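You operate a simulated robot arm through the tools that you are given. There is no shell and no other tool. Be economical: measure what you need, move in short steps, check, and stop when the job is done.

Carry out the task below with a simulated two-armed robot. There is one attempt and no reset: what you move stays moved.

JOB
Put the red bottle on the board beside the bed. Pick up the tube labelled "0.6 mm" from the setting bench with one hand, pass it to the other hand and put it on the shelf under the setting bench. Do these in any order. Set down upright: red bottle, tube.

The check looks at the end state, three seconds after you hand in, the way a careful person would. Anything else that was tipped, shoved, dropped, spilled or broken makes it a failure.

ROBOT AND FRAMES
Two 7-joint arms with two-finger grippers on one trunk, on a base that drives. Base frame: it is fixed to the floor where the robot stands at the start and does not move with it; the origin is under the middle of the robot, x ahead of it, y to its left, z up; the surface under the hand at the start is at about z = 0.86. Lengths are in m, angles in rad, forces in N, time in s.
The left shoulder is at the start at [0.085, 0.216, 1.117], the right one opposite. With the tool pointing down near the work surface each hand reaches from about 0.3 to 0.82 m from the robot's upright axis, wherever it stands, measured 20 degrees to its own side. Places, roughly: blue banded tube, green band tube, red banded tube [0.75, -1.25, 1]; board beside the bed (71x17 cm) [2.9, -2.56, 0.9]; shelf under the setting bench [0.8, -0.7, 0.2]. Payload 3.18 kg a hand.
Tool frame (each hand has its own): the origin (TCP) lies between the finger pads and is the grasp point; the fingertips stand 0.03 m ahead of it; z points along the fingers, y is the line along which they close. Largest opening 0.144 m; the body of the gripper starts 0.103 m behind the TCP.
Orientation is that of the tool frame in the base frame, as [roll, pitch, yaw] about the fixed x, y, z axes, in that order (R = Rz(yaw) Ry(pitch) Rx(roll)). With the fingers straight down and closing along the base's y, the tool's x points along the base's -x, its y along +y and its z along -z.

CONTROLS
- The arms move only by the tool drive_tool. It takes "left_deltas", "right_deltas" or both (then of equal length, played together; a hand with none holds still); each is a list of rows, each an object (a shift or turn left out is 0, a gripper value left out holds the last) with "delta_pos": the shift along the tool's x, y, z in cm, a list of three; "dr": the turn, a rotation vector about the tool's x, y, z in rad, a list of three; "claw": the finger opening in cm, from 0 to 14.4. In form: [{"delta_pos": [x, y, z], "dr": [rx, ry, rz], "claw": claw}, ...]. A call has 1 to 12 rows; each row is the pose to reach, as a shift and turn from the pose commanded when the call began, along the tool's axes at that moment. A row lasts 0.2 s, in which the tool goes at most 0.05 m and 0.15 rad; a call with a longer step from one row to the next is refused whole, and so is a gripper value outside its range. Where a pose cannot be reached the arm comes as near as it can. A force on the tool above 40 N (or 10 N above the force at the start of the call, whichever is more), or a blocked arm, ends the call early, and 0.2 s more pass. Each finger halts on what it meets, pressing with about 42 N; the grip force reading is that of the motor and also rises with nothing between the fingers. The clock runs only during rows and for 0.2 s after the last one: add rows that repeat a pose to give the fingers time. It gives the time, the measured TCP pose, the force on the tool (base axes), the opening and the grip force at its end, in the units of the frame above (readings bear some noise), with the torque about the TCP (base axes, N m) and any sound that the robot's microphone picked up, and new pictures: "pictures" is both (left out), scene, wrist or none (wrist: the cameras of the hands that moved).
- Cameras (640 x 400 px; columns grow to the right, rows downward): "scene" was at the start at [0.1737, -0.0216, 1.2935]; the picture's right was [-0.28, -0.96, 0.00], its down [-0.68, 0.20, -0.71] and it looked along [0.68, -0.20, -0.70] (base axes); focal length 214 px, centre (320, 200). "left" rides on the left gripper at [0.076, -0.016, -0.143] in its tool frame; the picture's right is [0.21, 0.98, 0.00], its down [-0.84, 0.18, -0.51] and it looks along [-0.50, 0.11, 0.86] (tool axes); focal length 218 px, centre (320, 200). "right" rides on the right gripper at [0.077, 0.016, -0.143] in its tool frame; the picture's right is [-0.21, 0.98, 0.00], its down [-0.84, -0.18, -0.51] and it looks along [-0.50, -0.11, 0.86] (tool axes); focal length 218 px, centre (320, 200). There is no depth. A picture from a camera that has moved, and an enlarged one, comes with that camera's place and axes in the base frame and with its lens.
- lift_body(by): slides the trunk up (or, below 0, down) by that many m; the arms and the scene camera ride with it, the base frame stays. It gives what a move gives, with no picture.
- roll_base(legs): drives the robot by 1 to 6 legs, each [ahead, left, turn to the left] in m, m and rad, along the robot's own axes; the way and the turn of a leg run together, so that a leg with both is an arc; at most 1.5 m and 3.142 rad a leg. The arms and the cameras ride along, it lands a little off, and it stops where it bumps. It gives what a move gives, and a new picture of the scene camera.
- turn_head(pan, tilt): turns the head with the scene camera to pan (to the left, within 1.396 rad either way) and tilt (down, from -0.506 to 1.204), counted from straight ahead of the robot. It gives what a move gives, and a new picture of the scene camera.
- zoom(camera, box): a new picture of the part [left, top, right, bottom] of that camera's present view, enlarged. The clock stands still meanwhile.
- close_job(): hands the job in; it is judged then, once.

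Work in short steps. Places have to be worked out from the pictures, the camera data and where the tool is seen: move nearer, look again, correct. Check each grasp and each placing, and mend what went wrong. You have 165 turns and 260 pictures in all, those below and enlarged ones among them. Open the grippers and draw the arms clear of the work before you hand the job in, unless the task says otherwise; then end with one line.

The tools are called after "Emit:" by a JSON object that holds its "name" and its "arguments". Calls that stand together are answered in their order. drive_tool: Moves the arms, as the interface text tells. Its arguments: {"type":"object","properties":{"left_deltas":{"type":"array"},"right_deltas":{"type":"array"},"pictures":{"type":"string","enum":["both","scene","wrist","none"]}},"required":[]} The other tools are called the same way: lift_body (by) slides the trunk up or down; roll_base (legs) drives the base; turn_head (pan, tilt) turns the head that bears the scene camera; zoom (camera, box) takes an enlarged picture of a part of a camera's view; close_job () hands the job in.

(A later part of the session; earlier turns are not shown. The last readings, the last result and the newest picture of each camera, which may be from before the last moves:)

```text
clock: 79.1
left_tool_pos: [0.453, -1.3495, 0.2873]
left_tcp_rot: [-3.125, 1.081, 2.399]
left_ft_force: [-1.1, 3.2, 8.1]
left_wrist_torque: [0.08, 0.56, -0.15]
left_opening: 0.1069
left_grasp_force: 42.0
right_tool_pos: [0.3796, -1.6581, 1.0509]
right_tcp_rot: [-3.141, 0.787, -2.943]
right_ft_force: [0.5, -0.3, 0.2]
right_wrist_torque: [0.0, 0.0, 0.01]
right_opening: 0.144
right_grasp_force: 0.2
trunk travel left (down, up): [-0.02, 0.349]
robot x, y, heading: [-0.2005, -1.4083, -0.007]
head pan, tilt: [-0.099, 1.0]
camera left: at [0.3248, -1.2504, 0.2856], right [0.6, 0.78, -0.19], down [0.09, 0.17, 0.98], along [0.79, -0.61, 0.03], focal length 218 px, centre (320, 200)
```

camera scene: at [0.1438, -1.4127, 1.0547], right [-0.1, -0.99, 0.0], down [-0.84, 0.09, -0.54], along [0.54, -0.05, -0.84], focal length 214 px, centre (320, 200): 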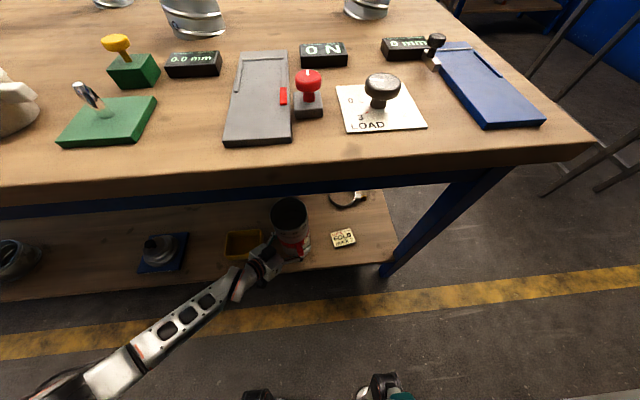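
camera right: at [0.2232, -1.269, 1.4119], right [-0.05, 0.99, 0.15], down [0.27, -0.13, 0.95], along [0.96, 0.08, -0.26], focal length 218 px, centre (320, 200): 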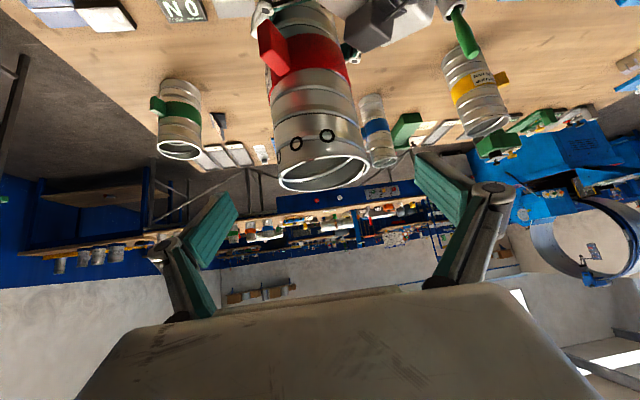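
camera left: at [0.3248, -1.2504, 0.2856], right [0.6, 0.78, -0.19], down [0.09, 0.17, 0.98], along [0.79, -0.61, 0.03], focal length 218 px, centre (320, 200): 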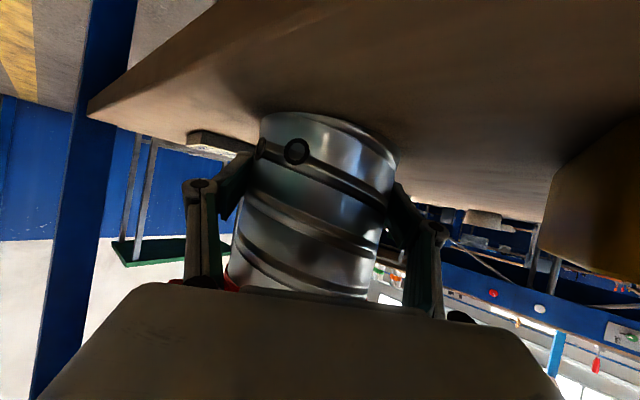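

Contact: 8 N upward. I press 2 mm more to seat it, then open the fingers slowly.

Emit:
{"name": "drive_tool", "arguments": {"left_deltas": [{"delta_pos": [0.2, 0, 0.1]}, {"delta_pos": [0.2, 0, 0.1], "claw": 11.2}, {"delta_pos": [0.2, 0, 0.1], "claw": 12}, {"delta_pos": [0.2, 0, 0.1], "claw": 13.2}, {"delta_pos": [0.2, 0, 0.1], "claw": 14.4}, {"delta_pos": [0.2, 0, 0.1], "claw": 14.4}]}}

Emit:
{"name": "zoom", "arguments": {"camera": "scene", "box": [220, 180, 380, 280]}}

```text
clock: 80.5
left_tool_pos: [0.452, -1.3504, 0.2826]
left_tcp_rot: [-3.123, 1.077, 2.402]
left_ft_force: [-0.2, 1.1, 0.8]
left_wrist_torque: [0.01, 0.0, -0.01]
left_opening: 0.144
left_grasp_force: 0.1
right_tool_pos: [0.3802, -1.6572, 1.0488]
right_tcp_rot: [3.141, 0.783, -2.942]
right_ft_force: [-0.5, 0.7, -0.6]
right_wrist_torque: [-0.06, -0.01, 0.0]
right_opening: 0.144
right_grasp_force: 0.1
trunk travel left (down, up): [-0.02, 0.349]
robot x, y, heading: [-0.2012, -1.4035, -0.0]
head pan, tilt: [-0.099, 1.0]
camera scene: at [0.1434, -1.4127, 1.0551], right [-0.1, -0.99, 0.0], down [-0.84, 0.09, -0.54], along [0.54, -0.05, -0.84], focal length 214 px, centre (320, 200)
camera left: at [0.3232, -1.2501, 0.2812], right [0.6, 0.78, -0.19], down [0.1, 0.17, 0.98], along [0.79, -0.61, 0.03], focal length 218 px, centre (320, 200)
```

scene: 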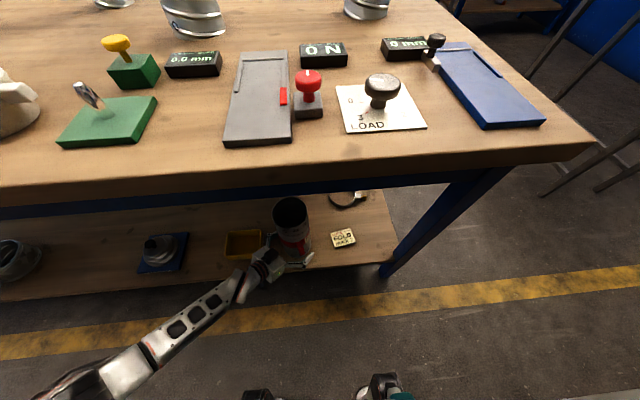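
left: 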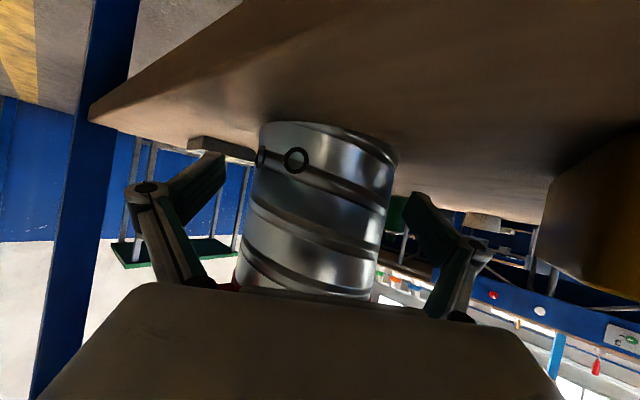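

```text
4.00 times, centred on (300, 230) of scene
camera zoom: at [0.1434, -1.4127, 1.0551], right [-0.1, -0.99, 0.0], down [-0.84, 0.09, -0.54], along [0.54, -0.05, -0.84], focal length 858 px, centre (400, 80)
```

zoom: 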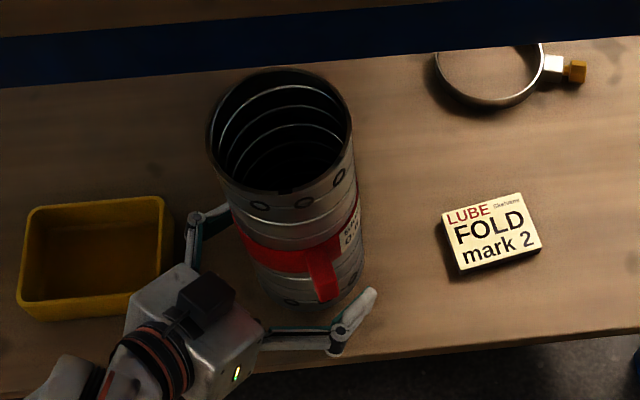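

The tube stands upright on its own. I withdraw the left hand straight back along its own axis.

Emit:
{"name": "drive_tool", "arguments": {"left_deltas": [{"delta_pos": [0, 0, -1.5]}, {"delta_pos": [0, 0, -3]}, {"delta_pos": [0, 0, -4.5]}]}}

```text
clock: 81.3
left_tool_pos: [0.4234, -1.3213, 0.303]
left_tcp_rot: [-3.107, 1.079, 2.407]
left_ft_force: [0.1, 0.0, 0.4]
left_wrist_torque: [0.05, -0.01, 0.01]
left_opening: 0.1438
left_grasp_force: 0.1
right_tool_pos: [0.3802, -1.6584, 1.0501]
right_tcp_rot: [3.141, 0.784, -2.945]
right_ft_force: [0.1, 0.2, -0.3]
right_wrist_torque: [-0.02, -0.01, 0.0]
right_opening: 0.1441
right_grasp_force: 0.2
trunk travel left (down, up): [-0.02, 0.349]
robot x, y, heading: [-0.2015, -1.4056, 0.001]
head pan, tilt: [-0.099, 1.0]
camera scene: at [0.1434, -1.4127, 1.0551], right [-0.1, -0.99, 0.0], down [-0.84, 0.09, -0.54], along [0.54, -0.05, -0.84], focal length 214 px, centre (320, 200)
camera left: at [0.2958, -1.221, 0.3016], right [0.6, 0.77, -0.2], down [0.1, 0.18, 0.98], along [0.79, -0.61, 0.03], focal length 218 px, centre (320, 200)
```

scene: 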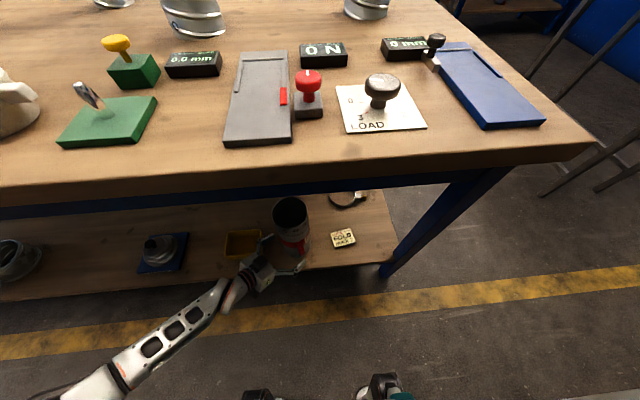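
left: 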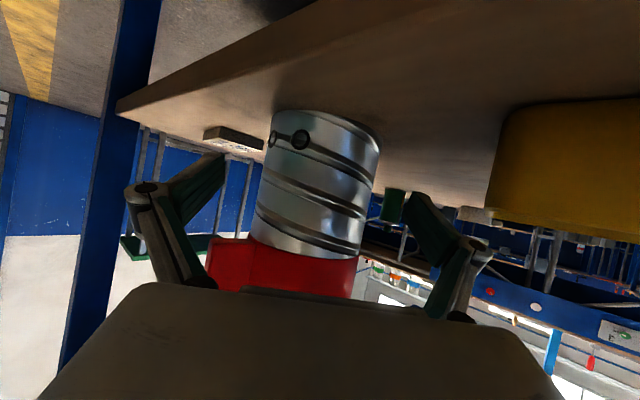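

The retreat works, but carrying on along the axis would come near the yellow bin. I back the base off instead, so the hand leaves almost straight along -x.

Emit:
{"name": "roll_base", "arguments": {"legs": [[-0.15, 0.02, 0]]}}

Emit:
{"name": "zoom", "arguments": {"camera": "left", "box": [0, 0, 640, 400]}}

```text
clock: 82.7
left_tool_pos: [0.2721, -1.3016, 0.3022]
left_tcp_rot: [-3.106, 1.08, 2.409]
left_ft_force: [0.0, 0.0, -0.1]
left_wrist_torque: [0.02, 0.02, -0.02]
left_opening: 0.1439
left_grasp_force: 0.0
right_tool_pos: [0.228, -1.6377, 1.0493]
right_tcp_rot: [3.141, 0.783, -2.945]
right_ft_force: [0.0, -0.1, 0.9]
right_wrist_torque: [-0.03, 0.0, 0.0]
right_opening: 0.1439
right_grasp_force: 0.1
trunk travel left (down, up): [-0.02, 0.349]
robot x, y, heading: [-0.3536, -1.3844, 0.002]
head pan, tilt: [-0.099, 1.0]
camera scene: at [-0.0081, -1.3923, 1.0553], right [-0.1, -0.99, 0.0], down [-0.84, 0.08, -0.54], along [0.54, -0.05, -0.84], focal length 214 px, centre (320, 200)
```

scene: 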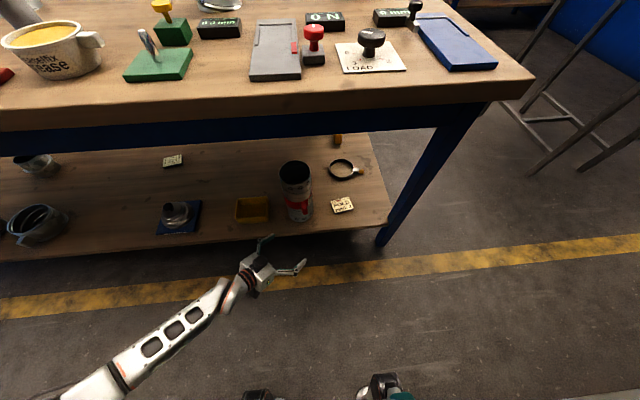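

```text
1.00 times, centred on (320, 200) of left (not enlarged: the box is as wide or as high as the picture)
camera zoom: at [0.1447, -1.2007, 0.3017], right [0.6, 0.77, -0.2], down [0.1, 0.18, 0.98], along [0.79, -0.61, 0.03], focal length 218 px, centre (320, 200)
```

zoom: 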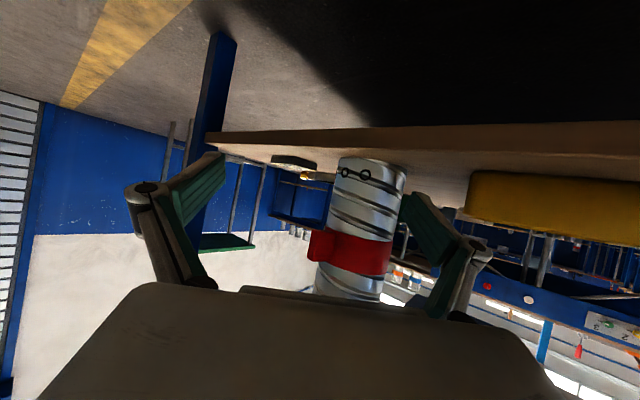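

The tube stands upright on the shelf, clear of everything. I back off further and raise the trunk, then tuck the left arm.

Emit:
{"name": "roll_base", "arguments": {"legs": [[-0.3, 0, 0]]}}

Emit:
{"name": "lift_body", "arguments": {"by": 0.34}}

Emit:
{"name": "turn_head", "arguments": {"pan": 0.3, "tilt": 0.6}}

```text
clock: 84.7
left_tool_pos: [-0.0179, -1.2977, 0.3038]
left_tcp_rot: [-3.106, 1.08, 2.411]
left_ft_force: [0.5, 0.8, 1.3]
left_wrist_torque: [0.0, 0.02, 0.02]
left_opening: 0.144
left_grasp_force: 0.1
right_tool_pos: [-0.0618, -1.6358, 1.0499]
right_tcp_rot: [3.139, 0.783, -2.94]
right_ft_force: [-0.1, 0.1, 0.8]
right_wrist_torque: [0.01, -0.01, -0.01]
right_opening: 0.1443
right_grasp_force: 0.2
trunk travel left (down, up): [-0.02, 0.349]
robot x, y, heading: [-0.6423, -1.3865, 0.001]
head pan, tilt: [-0.099, 1.0]
camera scene: at [-0.2981, -1.3912, 1.0552], right [-0.1, -1.0, 0.0], down [-0.84, 0.08, -0.54], along [0.54, -0.05, -0.84], focal length 214 px, centre (320, 200)
```

scene: 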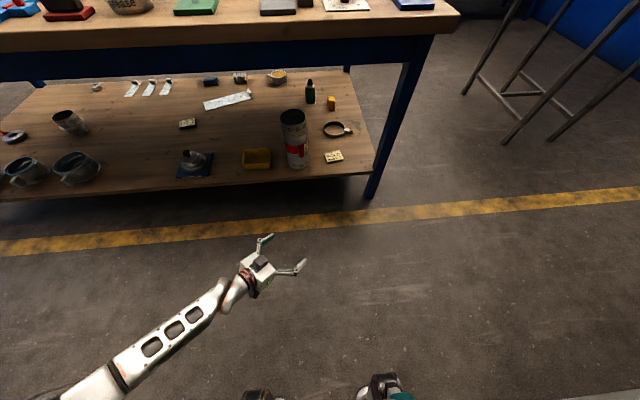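

```text
clock: 88.0
left_tool_pos: [-0.0186, -1.2987, 0.6426]
left_tcp_rot: [-3.104, 1.077, 2.414]
left_ft_force: [-0.1, 0.2, 0.2]
left_wrist_torque: [-0.03, -0.03, 0.03]
left_opening: 0.1439
left_grasp_force: 0.0
right_tool_pos: [-0.0617, -1.6368, 1.3893]
right_tcp_rot: [3.141, 0.784, -2.941]
right_ft_force: [0.2, 0.5, 0.1]
right_wrist_torque: [0.01, 0.02, -0.02]
right_opening: 0.1439
right_grasp_force: 0.0
trunk travel left (down, up): [-0.36, 0.009]
robot x, y, heading: [-0.6391, -1.3851, 0.001]
head pan, tilt: [-0.099, 1.0]
```

```text
clock: 88.8
left_tool_pos: [-0.0178, -1.2995, 0.6437]
left_tcp_rot: [-3.107, 1.079, 2.413]
left_ft_force: [0.2, 0.4, 0.5]
left_wrist_torque: [0.0, 0.01, -0.01]
left_opening: 0.1441
left_grasp_force: 0.0
right_tool_pos: [-0.0608, -1.6357, 1.3897]
right_tcp_rot: [3.14, 0.783, -2.94]
right_ft_force: [0.8, -0.1, 0.1]
right_wrist_torque: [0.01, -0.02, 0.0]
right_opening: 0.144
right_grasp_force: 0.0
trunk travel left (down, up): [-0.36, 0.009]
robot x, y, heading: [-0.6444, -1.3865, 0.002]
head pan, tilt: [0.3, 0.6]
camera scene: at [-0.5186, -1.3586, 1.4722], right [0.3, -0.95, 0.0], down [-0.54, -0.17, -0.82], along [0.79, 0.24, -0.57], focal length 214 px, centre (320, 200)
```

scene: 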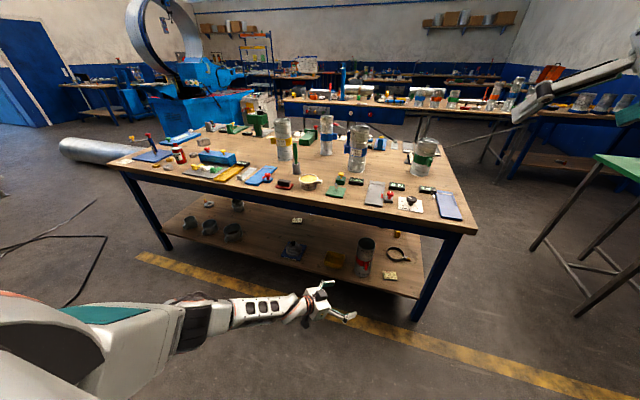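

I raise the left hand 55 cm and pull it in a bit.

Emit:
{"name": "drive_tool", "arguments": {"left_deltas": [{"delta_pos": [-4.4, 0, -2.3]}, {"delta_pos": [-8.8, 0, -4.6]}, {"delta_pos": [-13.2, 0, -6.9]}, {"delta_pos": [-17.6, 0, -9.2]}, {"delta_pos": [-22, 0, -11.5]}, {"delta_pos": [-26.4, 0, -13.8]}, {"delta_pos": [-30.8, 0, -16.1]}, {"delta_pos": [-35.2, 0, -18.4]}, {"delta_pos": [-39.6, 0, -20.7]}, {"delta_pos": [-44, 0, -23]}, {"delta_pos": [-48.4, 0, -25.3]}], "pictures": "scene"}}

```text
clock: 91.2
left_tool_pos: [-0.0092, -1.2998, 1.1872]
left_tcp_rot: [-3.11, 1.08, 2.409]
left_ft_force: [-0.4, -1.2, 0.0]
left_wrist_torque: [0.03, 0.02, 0.02]
left_opening: 0.144
left_grasp_force: 0.0
right_tool_pos: [-0.0612, -1.6353, 1.3898]
right_tcp_rot: [3.139, 0.783, -2.94]
right_ft_force: [-0.4, -0.8, 0.7]
right_wrist_torque: [0.01, -0.02, 0.0]
right_opening: 0.144
right_grasp_force: 0.1
trunk travel left (down, up): [-0.36, 0.009]
robot x, y, heading: [-0.6444, -1.3892, -0.003]
head pan, tilt: [0.3, 0.6]
camera scene: at [-0.519, -1.3593, 1.4723], right [0.3, -0.95, 0.0], down [-0.54, -0.17, -0.83], along [0.79, 0.25, -0.56], focal length 214 px, centre (320, 200)
```

scene: 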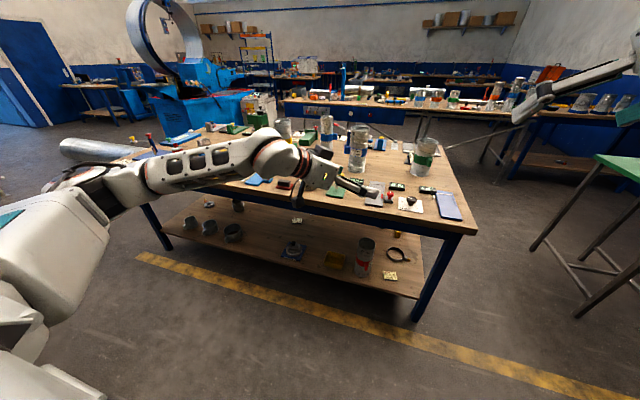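

Now I tuck the left arm: tool pointing down, drawn toward the body.

Emit:
{"name": "drive_tool", "arguments": {"left_deltas": [{"delta_pos": [0, -1, -2], "dr": [0, 0.13, 0]}, {"delta_pos": [0, -3, -5], "dr": [0, 0.27, 0]}, {"delta_pos": [0, -5, -8], "dr": [0, 0.4, 0]}, {"delta_pos": [0, -7, -11], "dr": [0, 0.53, 0]}, {"delta_pos": [0, -9, -14], "dr": [0, 0.67, 0]}, {"delta_pos": [0, -11, -17], "dr": [0, 0.81, 0]}, {"delta_pos": [-1, -13, -20], "dr": [0, 0.94, 0]}, {"delta_pos": [-1, -14.7, -20.9], "dr": [0, 1.08, 0]}], "pictures": "none"}}

Emit:
{"name": "turn_head", "arguments": {"pan": -0.3, "tilt": 0.25}}

Emit:
{"name": "zoom", "arguments": {"camera": "scene", "box": [180, 60, 500, 260]}}

```text
clock: 93.0
left_tool_pos: [-0.1592, -1.2784, 1.2559]
left_tcp_rot: [-3.123, 0.411, 2.39]
left_ft_force: [-0.3, 0.3, 0.5]
left_wrist_torque: [-0.01, 0.02, 0.0]
left_opening: 0.1441
left_grasp_force: 0.1
left hand out of reach, approached as far as the arm can: row 6, 7, 8
right_tool_pos: [-0.06, -1.635, 1.3897]
right_tcp_rot: [3.139, 0.783, -2.942]
right_ft_force: [0.7, -0.1, -0.8]
right_wrist_torque: [0.03, 0.04, -0.04]
right_opening: 0.144
right_grasp_force: 0.1
trunk travel left (down, up): [-0.36, 0.009]
robot x, y, heading: [-0.6443, -1.3886, -0.004]
head pan, tilt: [0.3, 0.6]
```

```text
clock: 94.0
left_tool_pos: [-0.1596, -1.2785, 1.2557]
left_tcp_rot: [-3.123, 0.409, 2.39]
left_ft_force: [-0.6, 0.2, -0.4]
left_wrist_torque: [0.0, 0.01, 0.01]
left_opening: 0.144
left_grasp_force: 0.0
right_tool_pos: [-0.0601, -1.6356, 1.389]
right_tcp_rot: [3.141, 0.782, -2.94]
right_ft_force: [0.1, -0.5, 0.7]
right_wrist_torque: [0.0, 0.01, 0.01]
right_opening: 0.1441
right_grasp_force: 0.1
trunk travel left (down, up): [-0.36, 0.009]
robot x, y, heading: [-0.6488, -1.3871, 0.003]
head pan, tilt: [-0.3, 0.25]
camera scene: at [-0.5137, -1.4122, 1.5044], right [-0.29, -0.96, 0.0], down [-0.24, 0.07, -0.97], along [0.93, -0.28, -0.25], focal length 214 px, centre (320, 200)
```

scene: 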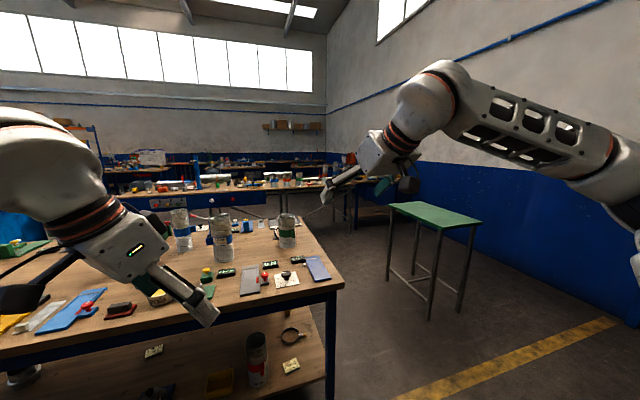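

```text
2.00 times, centred on (340, 160) of scene
camera zoom: at [-0.5137, -1.4122, 1.5044], right [-0.29, -0.96, 0.0], down [-0.24, 0.07, -0.97], along [0.93, -0.28, -0.25], focal length 429 px, centre (280, 280)
```

zoom: 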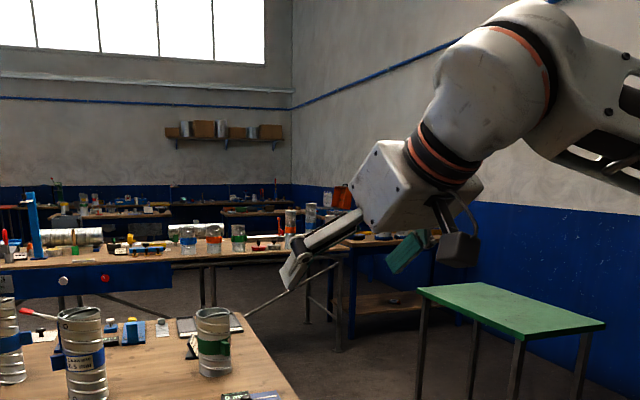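

Next, the bottle. I drive left to in front of it, keeping well back from the bench.

Emit:
{"name": "roll_base", "arguments": {"legs": [[0.1, 0.75, 0], [0.1, 0.72, 0]]}}

Emit:
{"name": "turn_head", "arguments": {"pan": -0.15, "tilt": 0.7}}

```text
clock: 105.6
left_tool_pos: [0.0265, 0.01, 1.2482]
left_tcp_rot: [-3.126, 0.387, 2.367]
left_ft_force: [-0.7, -0.3, 0.7]
left_wrist_torque: [-0.04, 0.0, -0.04]
left_opening: 0.144
left_grasp_force: 0.0
right_tool_pos: [0.122, -0.3461, 1.3833]
right_tcp_rot: [3.125, 0.779, -2.965]
right_ft_force: [0.5, -0.6, 0.0]
right_wrist_torque: [0.02, -0.02, 0.01]
right_opening: 0.1441
right_grasp_force: 0.1
trunk travel left (down, up): [-0.36, 0.009]
robot x, y, heading: [-0.4629, -0.0813, -0.015]
head pan, tilt: [-0.3, 0.25]
stopped in leg 2: the robot was blocked; the commanded pose is now the measured one
camera scene: at [-0.3268, -0.1192, 1.5036], right [-0.31, -0.95, -0.01], down [-0.24, 0.08, -0.97], along [0.92, -0.29, -0.26], focal length 214 px, centre (320, 200)
```

scene: 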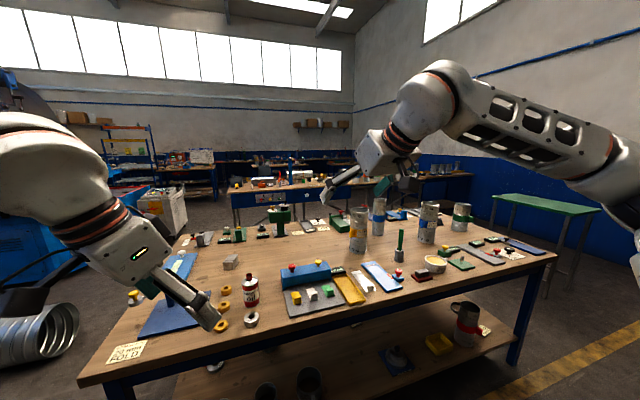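

```text
clock: 106.5
left_tool_pos: [0.0281, 0.0114, 1.2499]
left_tcp_rot: [-3.123, 0.389, 2.374]
left_ft_force: [0.2, -0.6, 0.5]
left_wrist_torque: [-0.02, 0.03, 0.02]
left_opening: 0.1439
left_grasp_force: 0.2
right_tool_pos: [0.1255, -0.3452, 1.3811]
right_tcp_rot: [3.124, 0.777, -2.961]
right_ft_force: [-0.3, 0.7, 0.2]
right_wrist_torque: [0.01, -0.01, -0.01]
right_opening: 0.1439
right_grasp_force: 0.1
trunk travel left (down, up): [-0.36, 0.009]
robot x, y, heading: [-0.465, -0.0817, -0.011]
head pan, tilt: [-0.15, 0.7]
camera scene: at [-0.3297, -0.1039, 1.4623], right [-0.16, -0.99, -0.01], down [-0.64, 0.11, -0.76], along [0.75, -0.11, -0.65], focal length 214 px, centre (320, 200)
```

scene: 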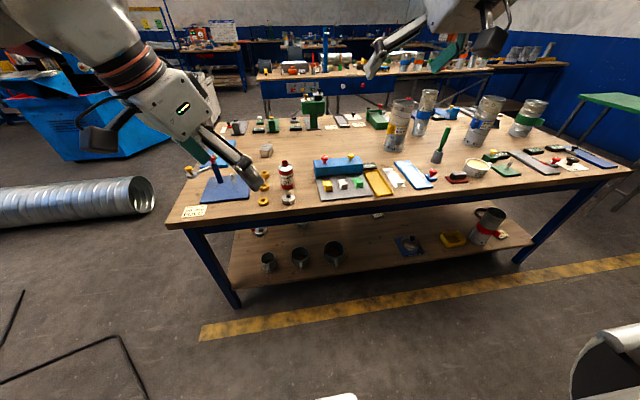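

The base was stopped by something on the left, probably the floor cable. The spot is good enough, so I inspect the bottle.

Emit:
{"name": "zoom", "arguments": {"camera": "scene", "box": [170, 130, 410, 280]}}

Emit:
{"name": "turn_head", "arguments": {"pan": 1.2, "tilt": 1.0}}

```text
2.67 times, centred on (290, 205) of scene
camera zoom: at [-0.3297, -0.1039, 1.4623], right [-0.16, -0.99, -0.01], down [-0.64, 0.11, -0.76], along [0.75, -0.11, -0.65], focal length 572 px, centre (400, 187)
```

zoom: 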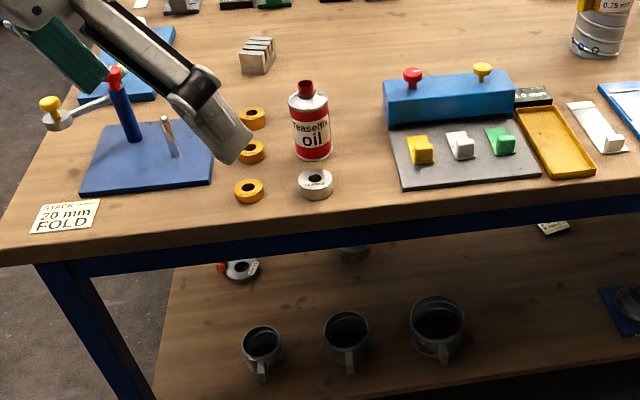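

```text
clock: 108.0
left_tool_pos: [0.0276, 0.0133, 1.2494]
left_tcp_rot: [-3.124, 0.389, 2.375]
left_ft_force: [-0.2, -0.8, 0.4]
left_wrist_torque: [0.0, -0.01, 0.0]
left_opening: 0.1438
left_grasp_force: 0.0
right_tool_pos: [0.1268, -0.3457, 1.3804]
right_tcp_rot: [3.124, 0.776, -2.961]
right_ft_force: [0.4, -0.3, 0.0]
right_wrist_torque: [0.0, 0.0, -0.01]
right_opening: 0.144
right_grasp_force: 0.2
trunk travel left (down, up): [-0.36, 0.009]
robot x, y, heading: [-0.4659, -0.0805, -0.006]
head pan, tilt: [1.201, 1.0]
camera scene: at [-0.388, -0.0256, 1.4401], right [0.93, -0.37, -0.01], down [-0.32, -0.78, -0.54], along [0.19, 0.51, -0.84], focal length 214 px, centre (320, 200)
```

scene: 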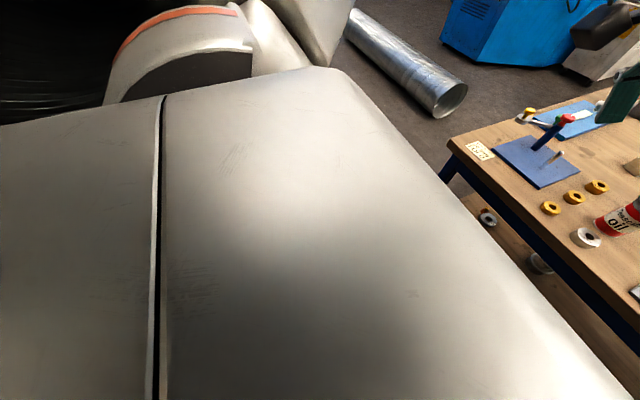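

The bottle ("Teaseltin oil", red can with a red cap) is at about (0.49, -0.07), body z 0.86–0.96, top ≈0.99. I will use the left hand, so I turn it to point straight down.

Emit:
{"name": "drive_tool", "arguments": {"left_deltas": [{"delta_pos": [1, 1.2, -0.5], "dr": [-0.0276, 0.0605, -0.1266]}, {"delta_pos": [2.1, 2.4, -0.9], "dr": [-0.0552, 0.121, -0.2532]}, {"delta_pos": [3.2, 3.6, -1.4], "dr": [-0.0828, 0.1815, -0.3798]}, {"delta_pos": [4.3, 4.8, -1.9], "dr": [-0.1104, 0.242, -0.5064]}, {"delta_pos": [5.3, 6, -2.3], "dr": [-0.138, 0.3025, -0.633]}, {"delta_pos": [6.4, 7.2, -2.8], "dr": [-0.1656, 0.363, -0.7596]}], "pictures": "none"}}

Emit:
{"name": "turn_head", "arguments": {"pan": 0.2, "tilt": 0.7}}

```text
clock: 109.4
left_tool_pos: [0.0309, 0.1162, 1.2486]
left_tcp_rot: [-3.138, -0.004, -3.141]
left_ft_force: [-0.2, 0.2, -0.8]
left_wrist_torque: [0.0, -0.01, 0.01]
left_opening: 0.1439
left_grasp_force: 0.0
right_tool_pos: [0.1298, -0.3414, 1.3804]
right_tcp_rot: [3.13, 0.774, -2.958]
right_ft_force: [0.2, 0.7, -0.2]
right_wrist_torque: [-0.01, 0.0, 0.0]
right_opening: 0.1438
right_grasp_force: 0.0
trunk travel left (down, up): [-0.36, 0.009]
robot x, y, heading: [-0.4713, -0.0801, -0.007]
head pan, tilt: [1.201, 1.0]
```

```text
clock: 110.7
left_tool_pos: [0.03, 0.1152, 1.2478]
left_tcp_rot: [-3.139, -0.003, 3.139]
left_ft_force: [0.2, 0.5, 0.7]
left_wrist_torque: [-0.01, 0.02, 0.03]
left_opening: 0.1443
left_grasp_force: 0.1
right_tool_pos: [0.1282, -0.3407, 1.3803]
right_tcp_rot: [3.129, 0.773, -2.959]
right_ft_force: [0.8, 0.1, -0.4]
right_wrist_torque: [-0.01, 0.02, -0.03]
right_opening: 0.144
right_grasp_force: 0.0
trunk travel left (down, up): [-0.36, 0.009]
robot x, y, heading: [-0.467, -0.0778, -0.012]
head pan, tilt: [0.201, 0.7]
camera scene: at [-0.3264, -0.0692, 1.4619], right [0.19, -0.98, -0.01], down [-0.64, -0.12, -0.76], along [0.74, 0.15, -0.65], focal length 214 px, centre (320, 200)
```

scene: 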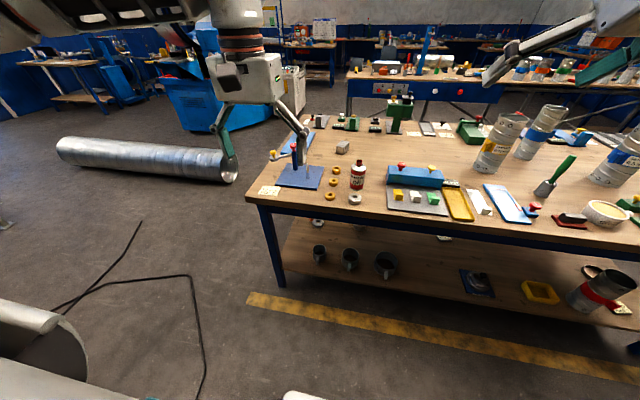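

I drive 0.2 m right and 0.33 m forward, so the bottle comes within the left hand's reach.

Emit:
{"name": "roll_base", "arguments": {"legs": [[0, -0.2, 0.01], [0.33, 0, 0]]}}

Emit:
{"name": "zoom", "arguments": {"camera": "left", "box": [0, 0, 640, 400]}}

```text
clock: 114.9
left_tool_pos: [0.346, -0.0691, 1.2519]
left_tcp_rot: [-3.13, 0.01, -3.126]
left_ft_force: [0.8, -0.6, -0.1]
left_wrist_torque: [-0.01, -0.03, 0.01]
left_opening: 0.1441
left_grasp_force: 0.1
right_tool_pos: [0.4483, -0.5258, 1.3888]
right_tcp_rot: [3.14, 0.783, -2.936]
right_ft_force: [0.3, -0.7, 0.2]
right_wrist_torque: [0.03, 0.04, -0.01]
right_opening: 0.1442
right_grasp_force: 0.0
trunk travel left (down, up): [-0.36, 0.009]
robot x, y, heading: [-0.1341, -0.2793, 0.007]
head pan, tilt: [0.201, 0.7]
camera scene: at [-0.0118, -0.2594, 1.4636], right [0.21, -0.98, 0.0], down [-0.63, -0.13, -0.76], along [0.75, 0.16, -0.64], focal length 214 px, centre (320, 200)
```

scene: 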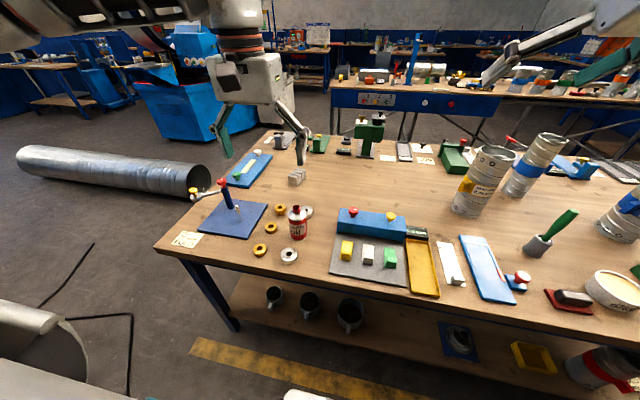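

```text
1.00 times, centred on (320, 200) of left (not enlarged: the box is as wide or as high as the picture)
camera zoom: at [0.2687, -0.0856, 1.3928], right [-0.22, 0.97, -0.01], down [0.83, 0.2, 0.51], along [0.5, 0.1, -0.86], focal length 218 px, centre (320, 200)
```

zoom: 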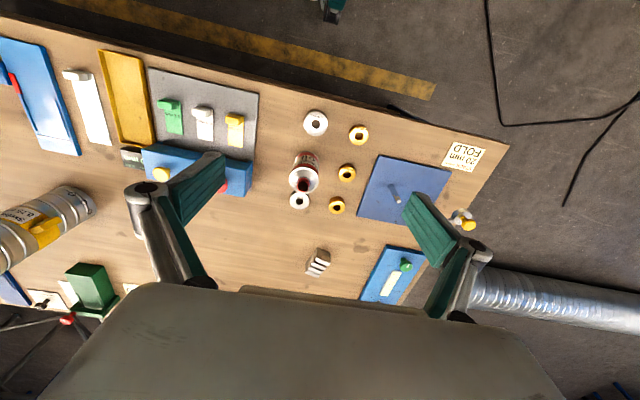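

I zoom in on the bottle from above for an accurate position.

Emit:
{"name": "zoom", "arguments": {"camera": "left", "box": [260, 110, 380, 230]}}

Emit:
{"name": "zoom", "arguments": {"camera": "scene", "box": [240, 180, 360, 280]}}

```text
3.33 times, centred on (320, 170) of left
camera zoom: at [0.2687, -0.0856, 1.3928], right [-0.22, 0.97, -0.01], down [0.83, 0.2, 0.51], along [0.5, 0.1, -0.86], focal length 728 px, centre (320, 300)
```

zoom: 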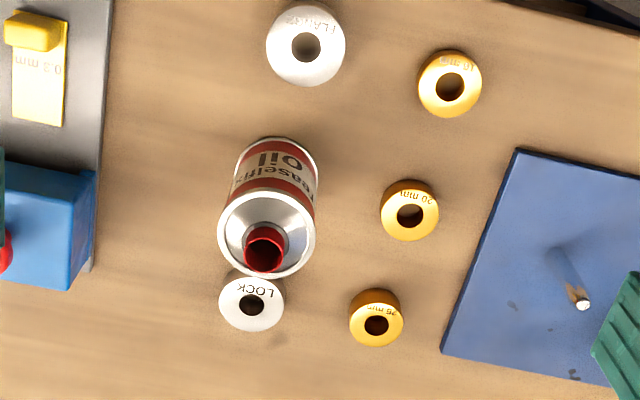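

```text
4.00 times, centred on (300, 230) of scene
camera zoom: at [-0.0118, -0.2594, 1.4636], right [0.21, -0.98, 0.0], down [-0.63, -0.13, -0.76], along [0.75, 0.16, -0.64], focal length 858 px, centre (400, 80)
```

zoom: 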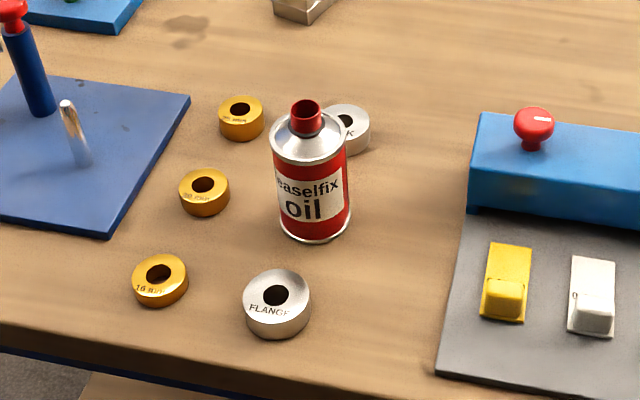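

Bottle axis at (0.480, -0.080), diameter ≈0.064. I move the left hand above it, half open, and come down to just over the cap.

Emit:
{"name": "drive_tool", "arguments": {"left_deltas": [{"delta_pos": [-4, -0.3, 0], "claw": 11}, {"delta_pos": [-8, -0.6, 2]}, {"delta_pos": [-12, -1, 5]}, {"delta_pos": [-13.4, -1.1, 9]}, {"delta_pos": [-13.4, -1.1, 13.5]}, {"delta_pos": [-13.4, -1.1, 17.5]}]}}

```text
refused: row 3 steps farther than a row can; nothing moved
```

Emit:
{"name": "drive_tool", "arguments": {"left_deltas": [{"delta_pos": [-4, -0.3, 0], "claw": 11}, {"delta_pos": [-8, -0.6, 2]}, {"delta_pos": [-11.5, -1, 5]}, {"delta_pos": [-13.4, -1.1, 9]}, {"delta_pos": [-13.4, -1.1, 13.5]}, {"delta_pos": [-13.4, -1.1, 17.5]}]}}

```text
clock: 116.3
left_tool_pos: [0.481, -0.0817, 1.0778]
left_tcp_rot: [-3.132, 0.008, -3.126]
left_ft_force: [-0.1, -0.1, 0.3]
left_wrist_torque: [-0.04, 0.02, -0.05]
left_opening: 0.1099
left_grasp_force: 0.0
right_tool_pos: [0.45, -0.5245, 1.39]
right_tcp_rot: [3.14, 0.783, -2.936]
right_ft_force: [0.0, 0.6, -0.3]
right_wrist_torque: [0.01, 0.01, 0.01]
right_opening: 0.144
right_grasp_force: 0.2
trunk travel left (down, up): [-0.36, 0.009]
robot x, y, heading: [-0.1324, -0.2749, 0.008]
head pan, tilt: [0.201, 0.7]
camera scene: at [-0.0114, -0.2594, 1.4635], right [0.21, -0.98, 0.0], down [-0.63, -0.13, -0.76], along [0.75, 0.16, -0.64], focal length 214 px, centre (320, 200)
camera left: at [0.4048, -0.0974, 1.2192], right [-0.22, 0.97, -0.01], down [0.83, 0.2, 0.51], along [0.5, 0.1, -0.86], focal length 218 px, centre (320, 200)
```

scene: 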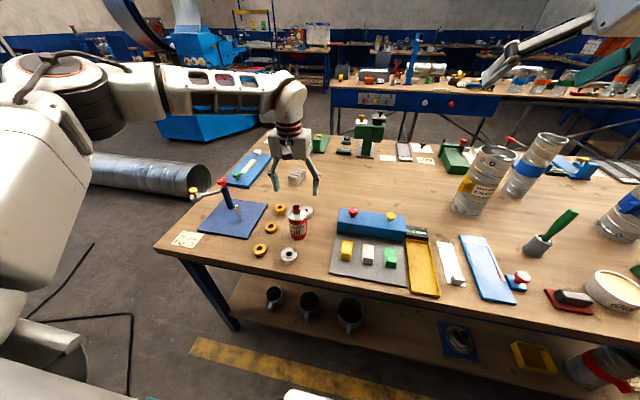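
left: 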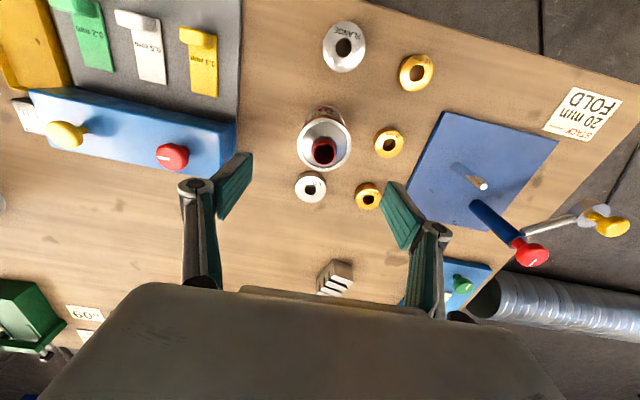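

Aligned with the cap at (0.478, -0.081). I descend to the body.

Emit:
{"name": "drive_tool", "arguments": {"left_deltas": [{"delta_pos": [0.2, 0, 4]}, {"delta_pos": [0.2, 0, 8]}, {"delta_pos": [0.2, 0, 11.5]}, {"delta_pos": [0.2, 0, 14]}, {"delta_pos": [0.2, 0, 15.6]}]}}

```text
clock: 117.5
left_tool_pos: [0.4809, -0.0818, 0.9228]
left_tcp_rot: [-3.133, 0.011, -3.126]
left_ft_force: [-0.1, -0.1, 0.4]
left_wrist_torque: [0.02, -0.05, -0.02]
left_opening: 0.1103
left_grasp_force: 0.0
right_tool_pos: [0.4489, -0.5251, 1.3885]
right_tcp_rot: [3.139, 0.785, -2.935]
right_ft_force: [-0.6, 0.7, -1.0]
right_wrist_torque: [0.01, -0.04, 0.0]
right_opening: 0.144
right_grasp_force: 0.1
trunk travel left (down, up): [-0.36, 0.009]
robot x, y, heading: [-0.1333, -0.2784, 0.006]
head pan, tilt: [0.201, 0.7]
camera scene: at [-0.0122, -0.2594, 1.4636], right [0.21, -0.98, 0.0], down [-0.63, -0.13, -0.76], along [0.75, 0.16, -0.64], focal length 214 px, centre (320, 200)
camera left: at [0.4038, -0.0979, 1.0634], right [-0.22, 0.97, -0.01], down [0.83, 0.2, 0.51], along [0.5, 0.1, -0.86], focal length 218 px, centre (320, 200)
```

scene: 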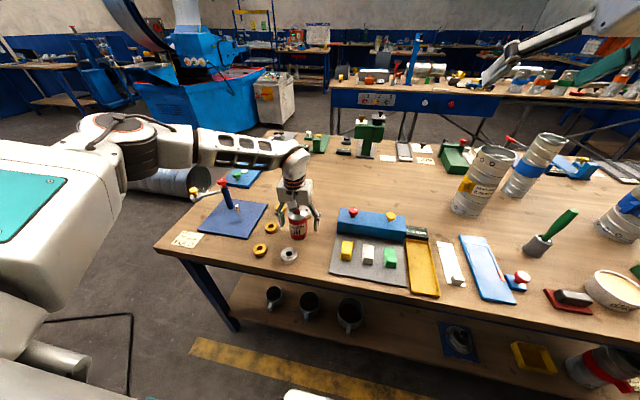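
left: 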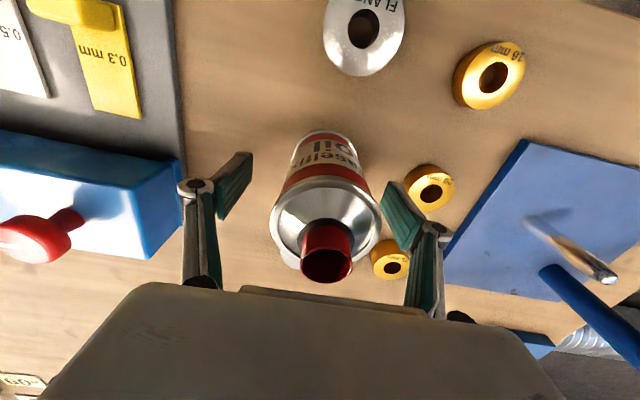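

The bottle is between the fingers, so I close and lift a little.

Emit:
{"name": "drive_tool", "arguments": {"left_deltas": [{"claw": 8}, {"claw": 4}, {"claw": 4}, {"claw": 4}], "pictures": "none"}}

Emit:
{"name": "drive_tool", "arguments": {"left_deltas": [{"delta_pos": [0, 0, -2]}, {"delta_pos": [0, 0, -5]}, {"delta_pos": [0, 0, -9]}, {"delta_pos": [0, 0, -14]}, {"delta_pos": [0, 0, -19]}, {"delta_pos": [0, 0, -24]}, {"delta_pos": [0, 0, -29]}]}}

```text
clock: 118.5
left_tool_pos: [0.4794, -0.081, 0.9233]
left_tcp_rot: [-3.131, 0.01, -3.126]
left_ft_force: [0.4, 1.6, 1.5]
left_wrist_torque: [-0.06, -0.04, 0.0]
left_opening: 0.0606
left_grasp_force: 41.8
right_tool_pos: [0.4477, -0.5246, 1.3891]
right_tcp_rot: [3.14, 0.784, -2.936]
right_ft_force: [-0.1, -0.3, -0.5]
right_wrist_torque: [0.0, -0.05, -0.03]
right_opening: 0.144
right_grasp_force: 0.0
trunk travel left (down, up): [-0.36, 0.009]
robot x, y, heading: [-0.1336, -0.2806, 0.006]
head pan, tilt: [0.201, 0.7]
```

```text
clock: 120.1
left_tool_pos: [0.4778, -0.0824, 1.2168]
left_tcp_rot: [-3.133, 0.011, -3.127]
left_ft_force: [-0.4, 0.4, -2.1]
left_wrist_torque: [0.04, -0.04, 0.02]
left_opening: 0.0605
left_grasp_force: 42.0
right_tool_pos: [0.4468, -0.5245, 1.3896]
right_tcp_rot: [3.14, 0.785, -2.935]
right_ft_force: [-1.3, 0.9, -0.6]
right_wrist_torque: [-0.01, -0.07, -0.01]
right_opening: 0.1441
right_grasp_force: 0.1
trunk travel left (down, up): [-0.36, 0.009]
robot x, y, heading: [-0.1384, -0.276, 0.007]
head pan, tilt: [0.201, 0.7]
camera scene: at [-0.0131, -0.26, 1.4637], right [0.21, -0.98, 0.0], down [-0.63, -0.13, -0.77], along [0.75, 0.16, -0.64], focal length 214 px, centre (320, 200)
camera left: at [0.4007, -0.0991, 1.3569], right [-0.22, 0.97, -0.01], down [0.83, 0.2, 0.51], along [0.5, 0.11, -0.86], focal length 218 px, centre (320, 200)
```

scene: 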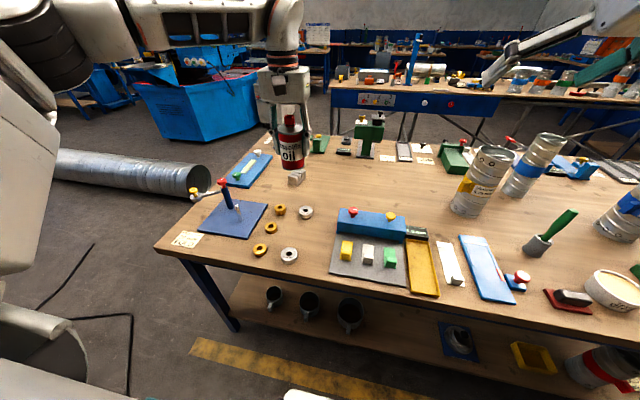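
left: 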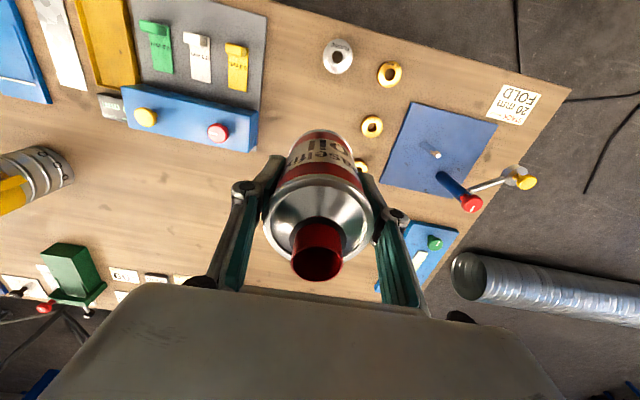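

The bottle is held securely. I back off the bench and drive right to the aisle between the bench end and the green table.

Emit:
{"name": "roll_base", "arguments": {"legs": [[-0.45, 0, -0.007], [0, -1.0, 0], [0, -0.97, 0]]}}

Emit:
{"name": "turn_head", "arguments": {"pan": 0.0, "tilt": 0.3}}

```text
clock: 140.1
left_tool_pos: [0.0312, -2.0728, 1.2151]
left_tcp_rot: [-3.132, 0.011, -3.123]
left_ft_force: [0.2, 0.1, -3.0]
left_wrist_torque: [-0.02, -0.02, 0.01]
left_opening: 0.0606
left_grasp_force: 42.0
right_tool_pos: [0.0028, -2.5157, 1.3894]
right_tcp_rot: [3.14, 0.785, -2.932]
right_ft_force: [-0.2, 0.1, 0.9]
right_wrist_torque: [-0.01, 0.01, 0.0]
right_opening: 0.1439
right_grasp_force: 0.1
trunk travel left (down, up): [-0.36, 0.009]
robot x, y, heading: [-0.5833, -2.2676, 0.01]
head pan, tilt: [0.201, 0.7]
camera scene: at [-0.4583, -2.2516, 1.4636], right [0.21, -0.98, 0.0], down [-0.63, -0.13, -0.76], along [0.75, 0.16, -0.64], focal length 214 px, centre (320, 200)
```

scene: 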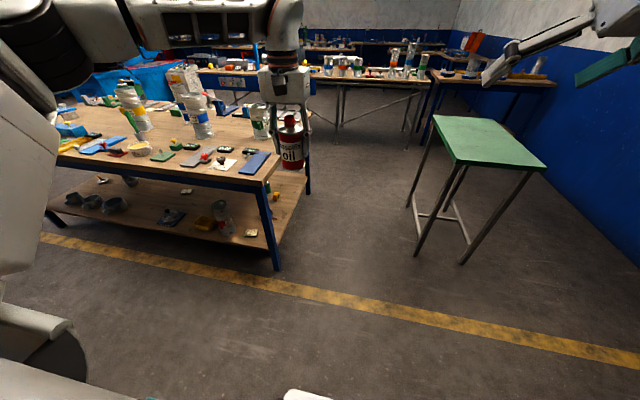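

```text
clock: 141.0
left_tool_pos: [0.0321, -2.0736, 1.2153]
left_tcp_rot: [-3.131, 0.011, -3.125]
left_ft_force: [-0.2, -0.5, -2.9]
left_wrist_torque: [0.0, 0.04, 0.0]
left_opening: 0.0608
left_grasp_force: 42.3
right_tool_pos: [0.0029, -2.5158, 1.3888]
right_tcp_rot: [3.138, 0.784, -2.934]
right_ft_force: [-0.2, 1.1, 0.7]
right_wrist_torque: [0.02, -0.02, -0.02]
right_opening: 0.144
right_grasp_force: 0.1
trunk travel left (down, up): [-0.36, 0.009]
robot x, y, heading: [-0.5804, -2.2705, 0.008]
head pan, tilt: [0.0, 0.3]
camera scene: at [-0.448, -2.2683, 1.4997], right [0.01, -1.0, 0.0], down [-0.3, 0.0, -0.95], along [0.95, 0.01, -0.3], focal length 214 px, centre (320, 200)
```

scene: 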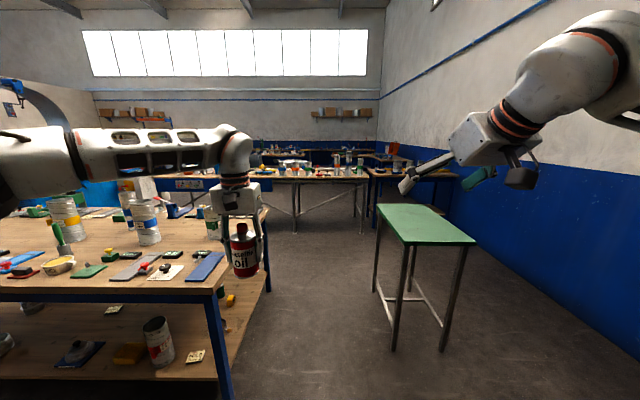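

I look closely at the area around (2.9, -2.56, 0.9), the right end of the far bench.

Emit:
{"name": "zoom", "arguments": {"camera": "scene", "box": [250, 130, 410, 230]}}

```text
4.00 times, centred on (330, 180) of scene
camera zoom: at [-0.448, -2.2683, 1.4997], right [0.01, -1.0, 0.0], down [-0.3, 0.0, -0.95], along [0.95, 0.01, -0.3], focal length 858 px, centre (280, 280)
```

zoom: 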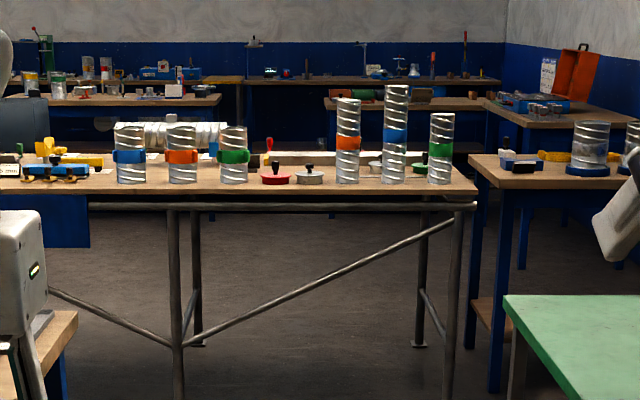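

I drive forward down the aisle toward the second bench.

Emit:
{"name": "roll_base", "arguments": {"legs": [[1.3, 0, -0.008], [0.95, 0, 0]]}}

Emit:
{"name": "turn_head", "arguments": {"pan": -0.1, "tilt": 0.5}}

```text
clock: 152.0
left_tool_pos: [2.2753, -2.109, 1.2158]
left_tcp_rot: [-3.131, 0.011, 3.126]
left_ft_force: [0.8, 0.3, -3.4]
left_wrist_torque: [0.05, 0.02, 0.02]
left_opening: 0.0604
left_grasp_force: 41.5
right_tool_pos: [2.2327, -2.551, 1.3889]
right_tcp_rot: [3.14, 0.784, -2.964]
right_ft_force: [0.4, -0.6, 0.1]
right_wrist_torque: [0.01, 0.04, -0.03]
right_opening: 0.1441
right_grasp_force: 0.1
trunk travel left (down, up): [-0.36, 0.009]
robot x, y, heading: [1.656, -2.2887, -0.025]
head pan, tilt: [0.0, 0.3]
camera scene: at [1.7895, -2.289, 1.4997], right [-0.02, -1.0, 0.0], down [-0.3, 0.01, -0.96], along [0.95, -0.02, -0.3], focal length 214 px, centre (320, 200)
```

scene: 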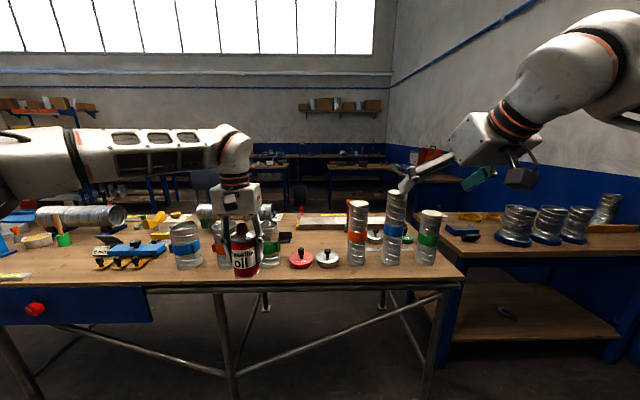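

```text
clock: 152.8
left_tool_pos: [2.275, -2.109, 1.2161]
left_tcp_rot: [-3.129, 0.011, 3.128]
left_ft_force: [0.0, -0.1, -3.0]
left_wrist_torque: [0.01, -0.01, -0.01]
left_opening: 0.061
left_grasp_force: 42.3
right_tool_pos: [2.2324, -2.5509, 1.39]
right_tcp_rot: [3.14, 0.784, -2.967]
right_ft_force: [0.7, 0.0, 0.1]
right_wrist_torque: [0.0, 0.02, -0.01]
right_opening: 0.1441
right_grasp_force: 0.0
trunk travel left (down, up): [-0.36, 0.009]
robot x, y, heading: [1.6541, -2.2835, -0.025]
head pan, tilt: [-0.099, 0.499]
camera scene: at [1.7861, -2.2979, 1.4814], right [-0.12, -0.99, 0.0], down [-0.47, 0.06, -0.88], along [0.87, -0.11, -0.48], focal length 214 px, centre (320, 200)
```

scene: 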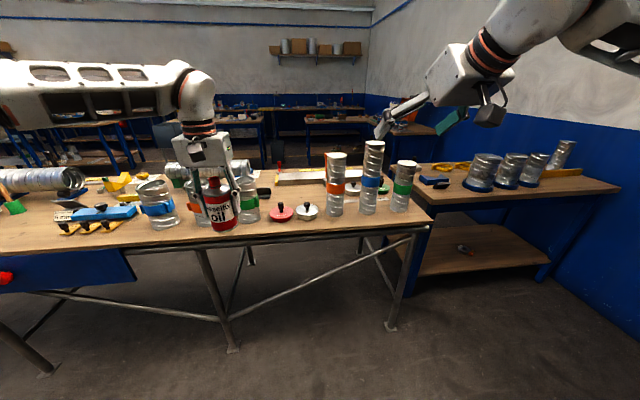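

Emit:
{"name": "zoom", "arguments": {"camera": "scene", "box": [220, 140, 440, 260]}}

Emit:
{"name": "zoom", "arguments": {"camera": "scene", "box": [0, 130, 240, 270]}}

Emit:
{"name": "zoom", "arguments": {"camera": "right", "box": [0, 0, 640, 400]}}

```text
2.91 times, centred on (330, 200) of scene
camera zoom: at [1.7861, -2.2979, 1.4814], right [-0.12, -0.99, 0.0], down [-0.47, 0.06, -0.88], along [0.87, -0.11, -0.48], focal length 624 px, centre (291, 200)
```

zoom: 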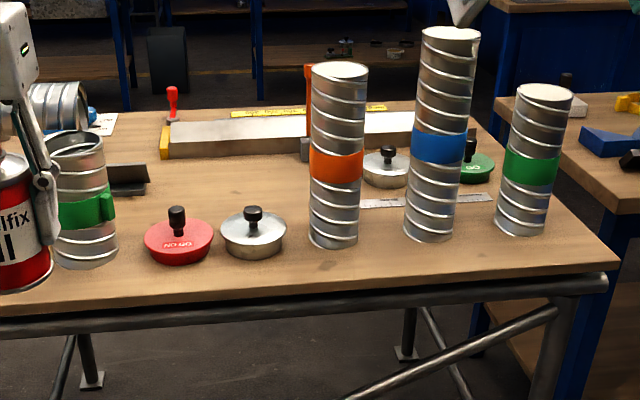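

```text
2.67 times, centred on (120, 200) of scene
camera zoom: at [1.7861, -2.2979, 1.4814], right [-0.12, -0.99, 0.0], down [-0.47, 0.06, -0.88], along [0.87, -0.11, -0.48], focal length 572 px, centre (853, 200)
```

zoom: 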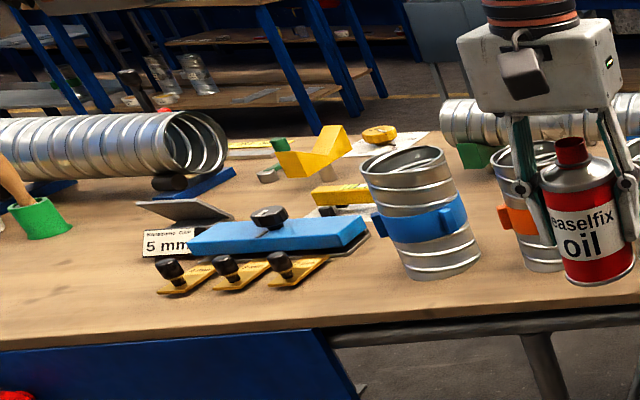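

```text
1.00 times, centred on (320, 200) of right (not enlarged: the box is as wide or as high as the picture)
camera zoom: at [2.0762, -2.5611, 1.4364], right [-0.03, 0.99, 0.15], down [0.27, -0.14, 0.95], along [0.96, 0.06, -0.26], focal length 218 px, centre (320, 200)
```

zoom: 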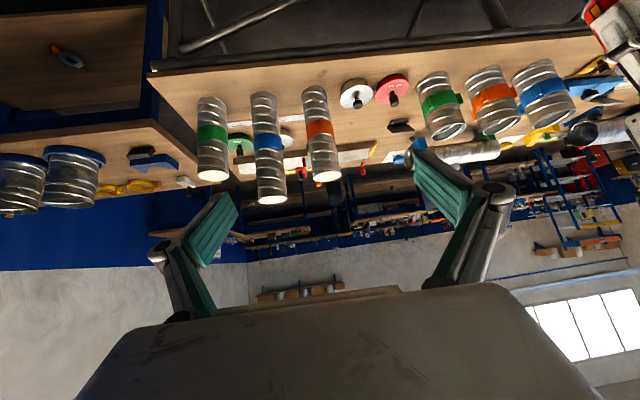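

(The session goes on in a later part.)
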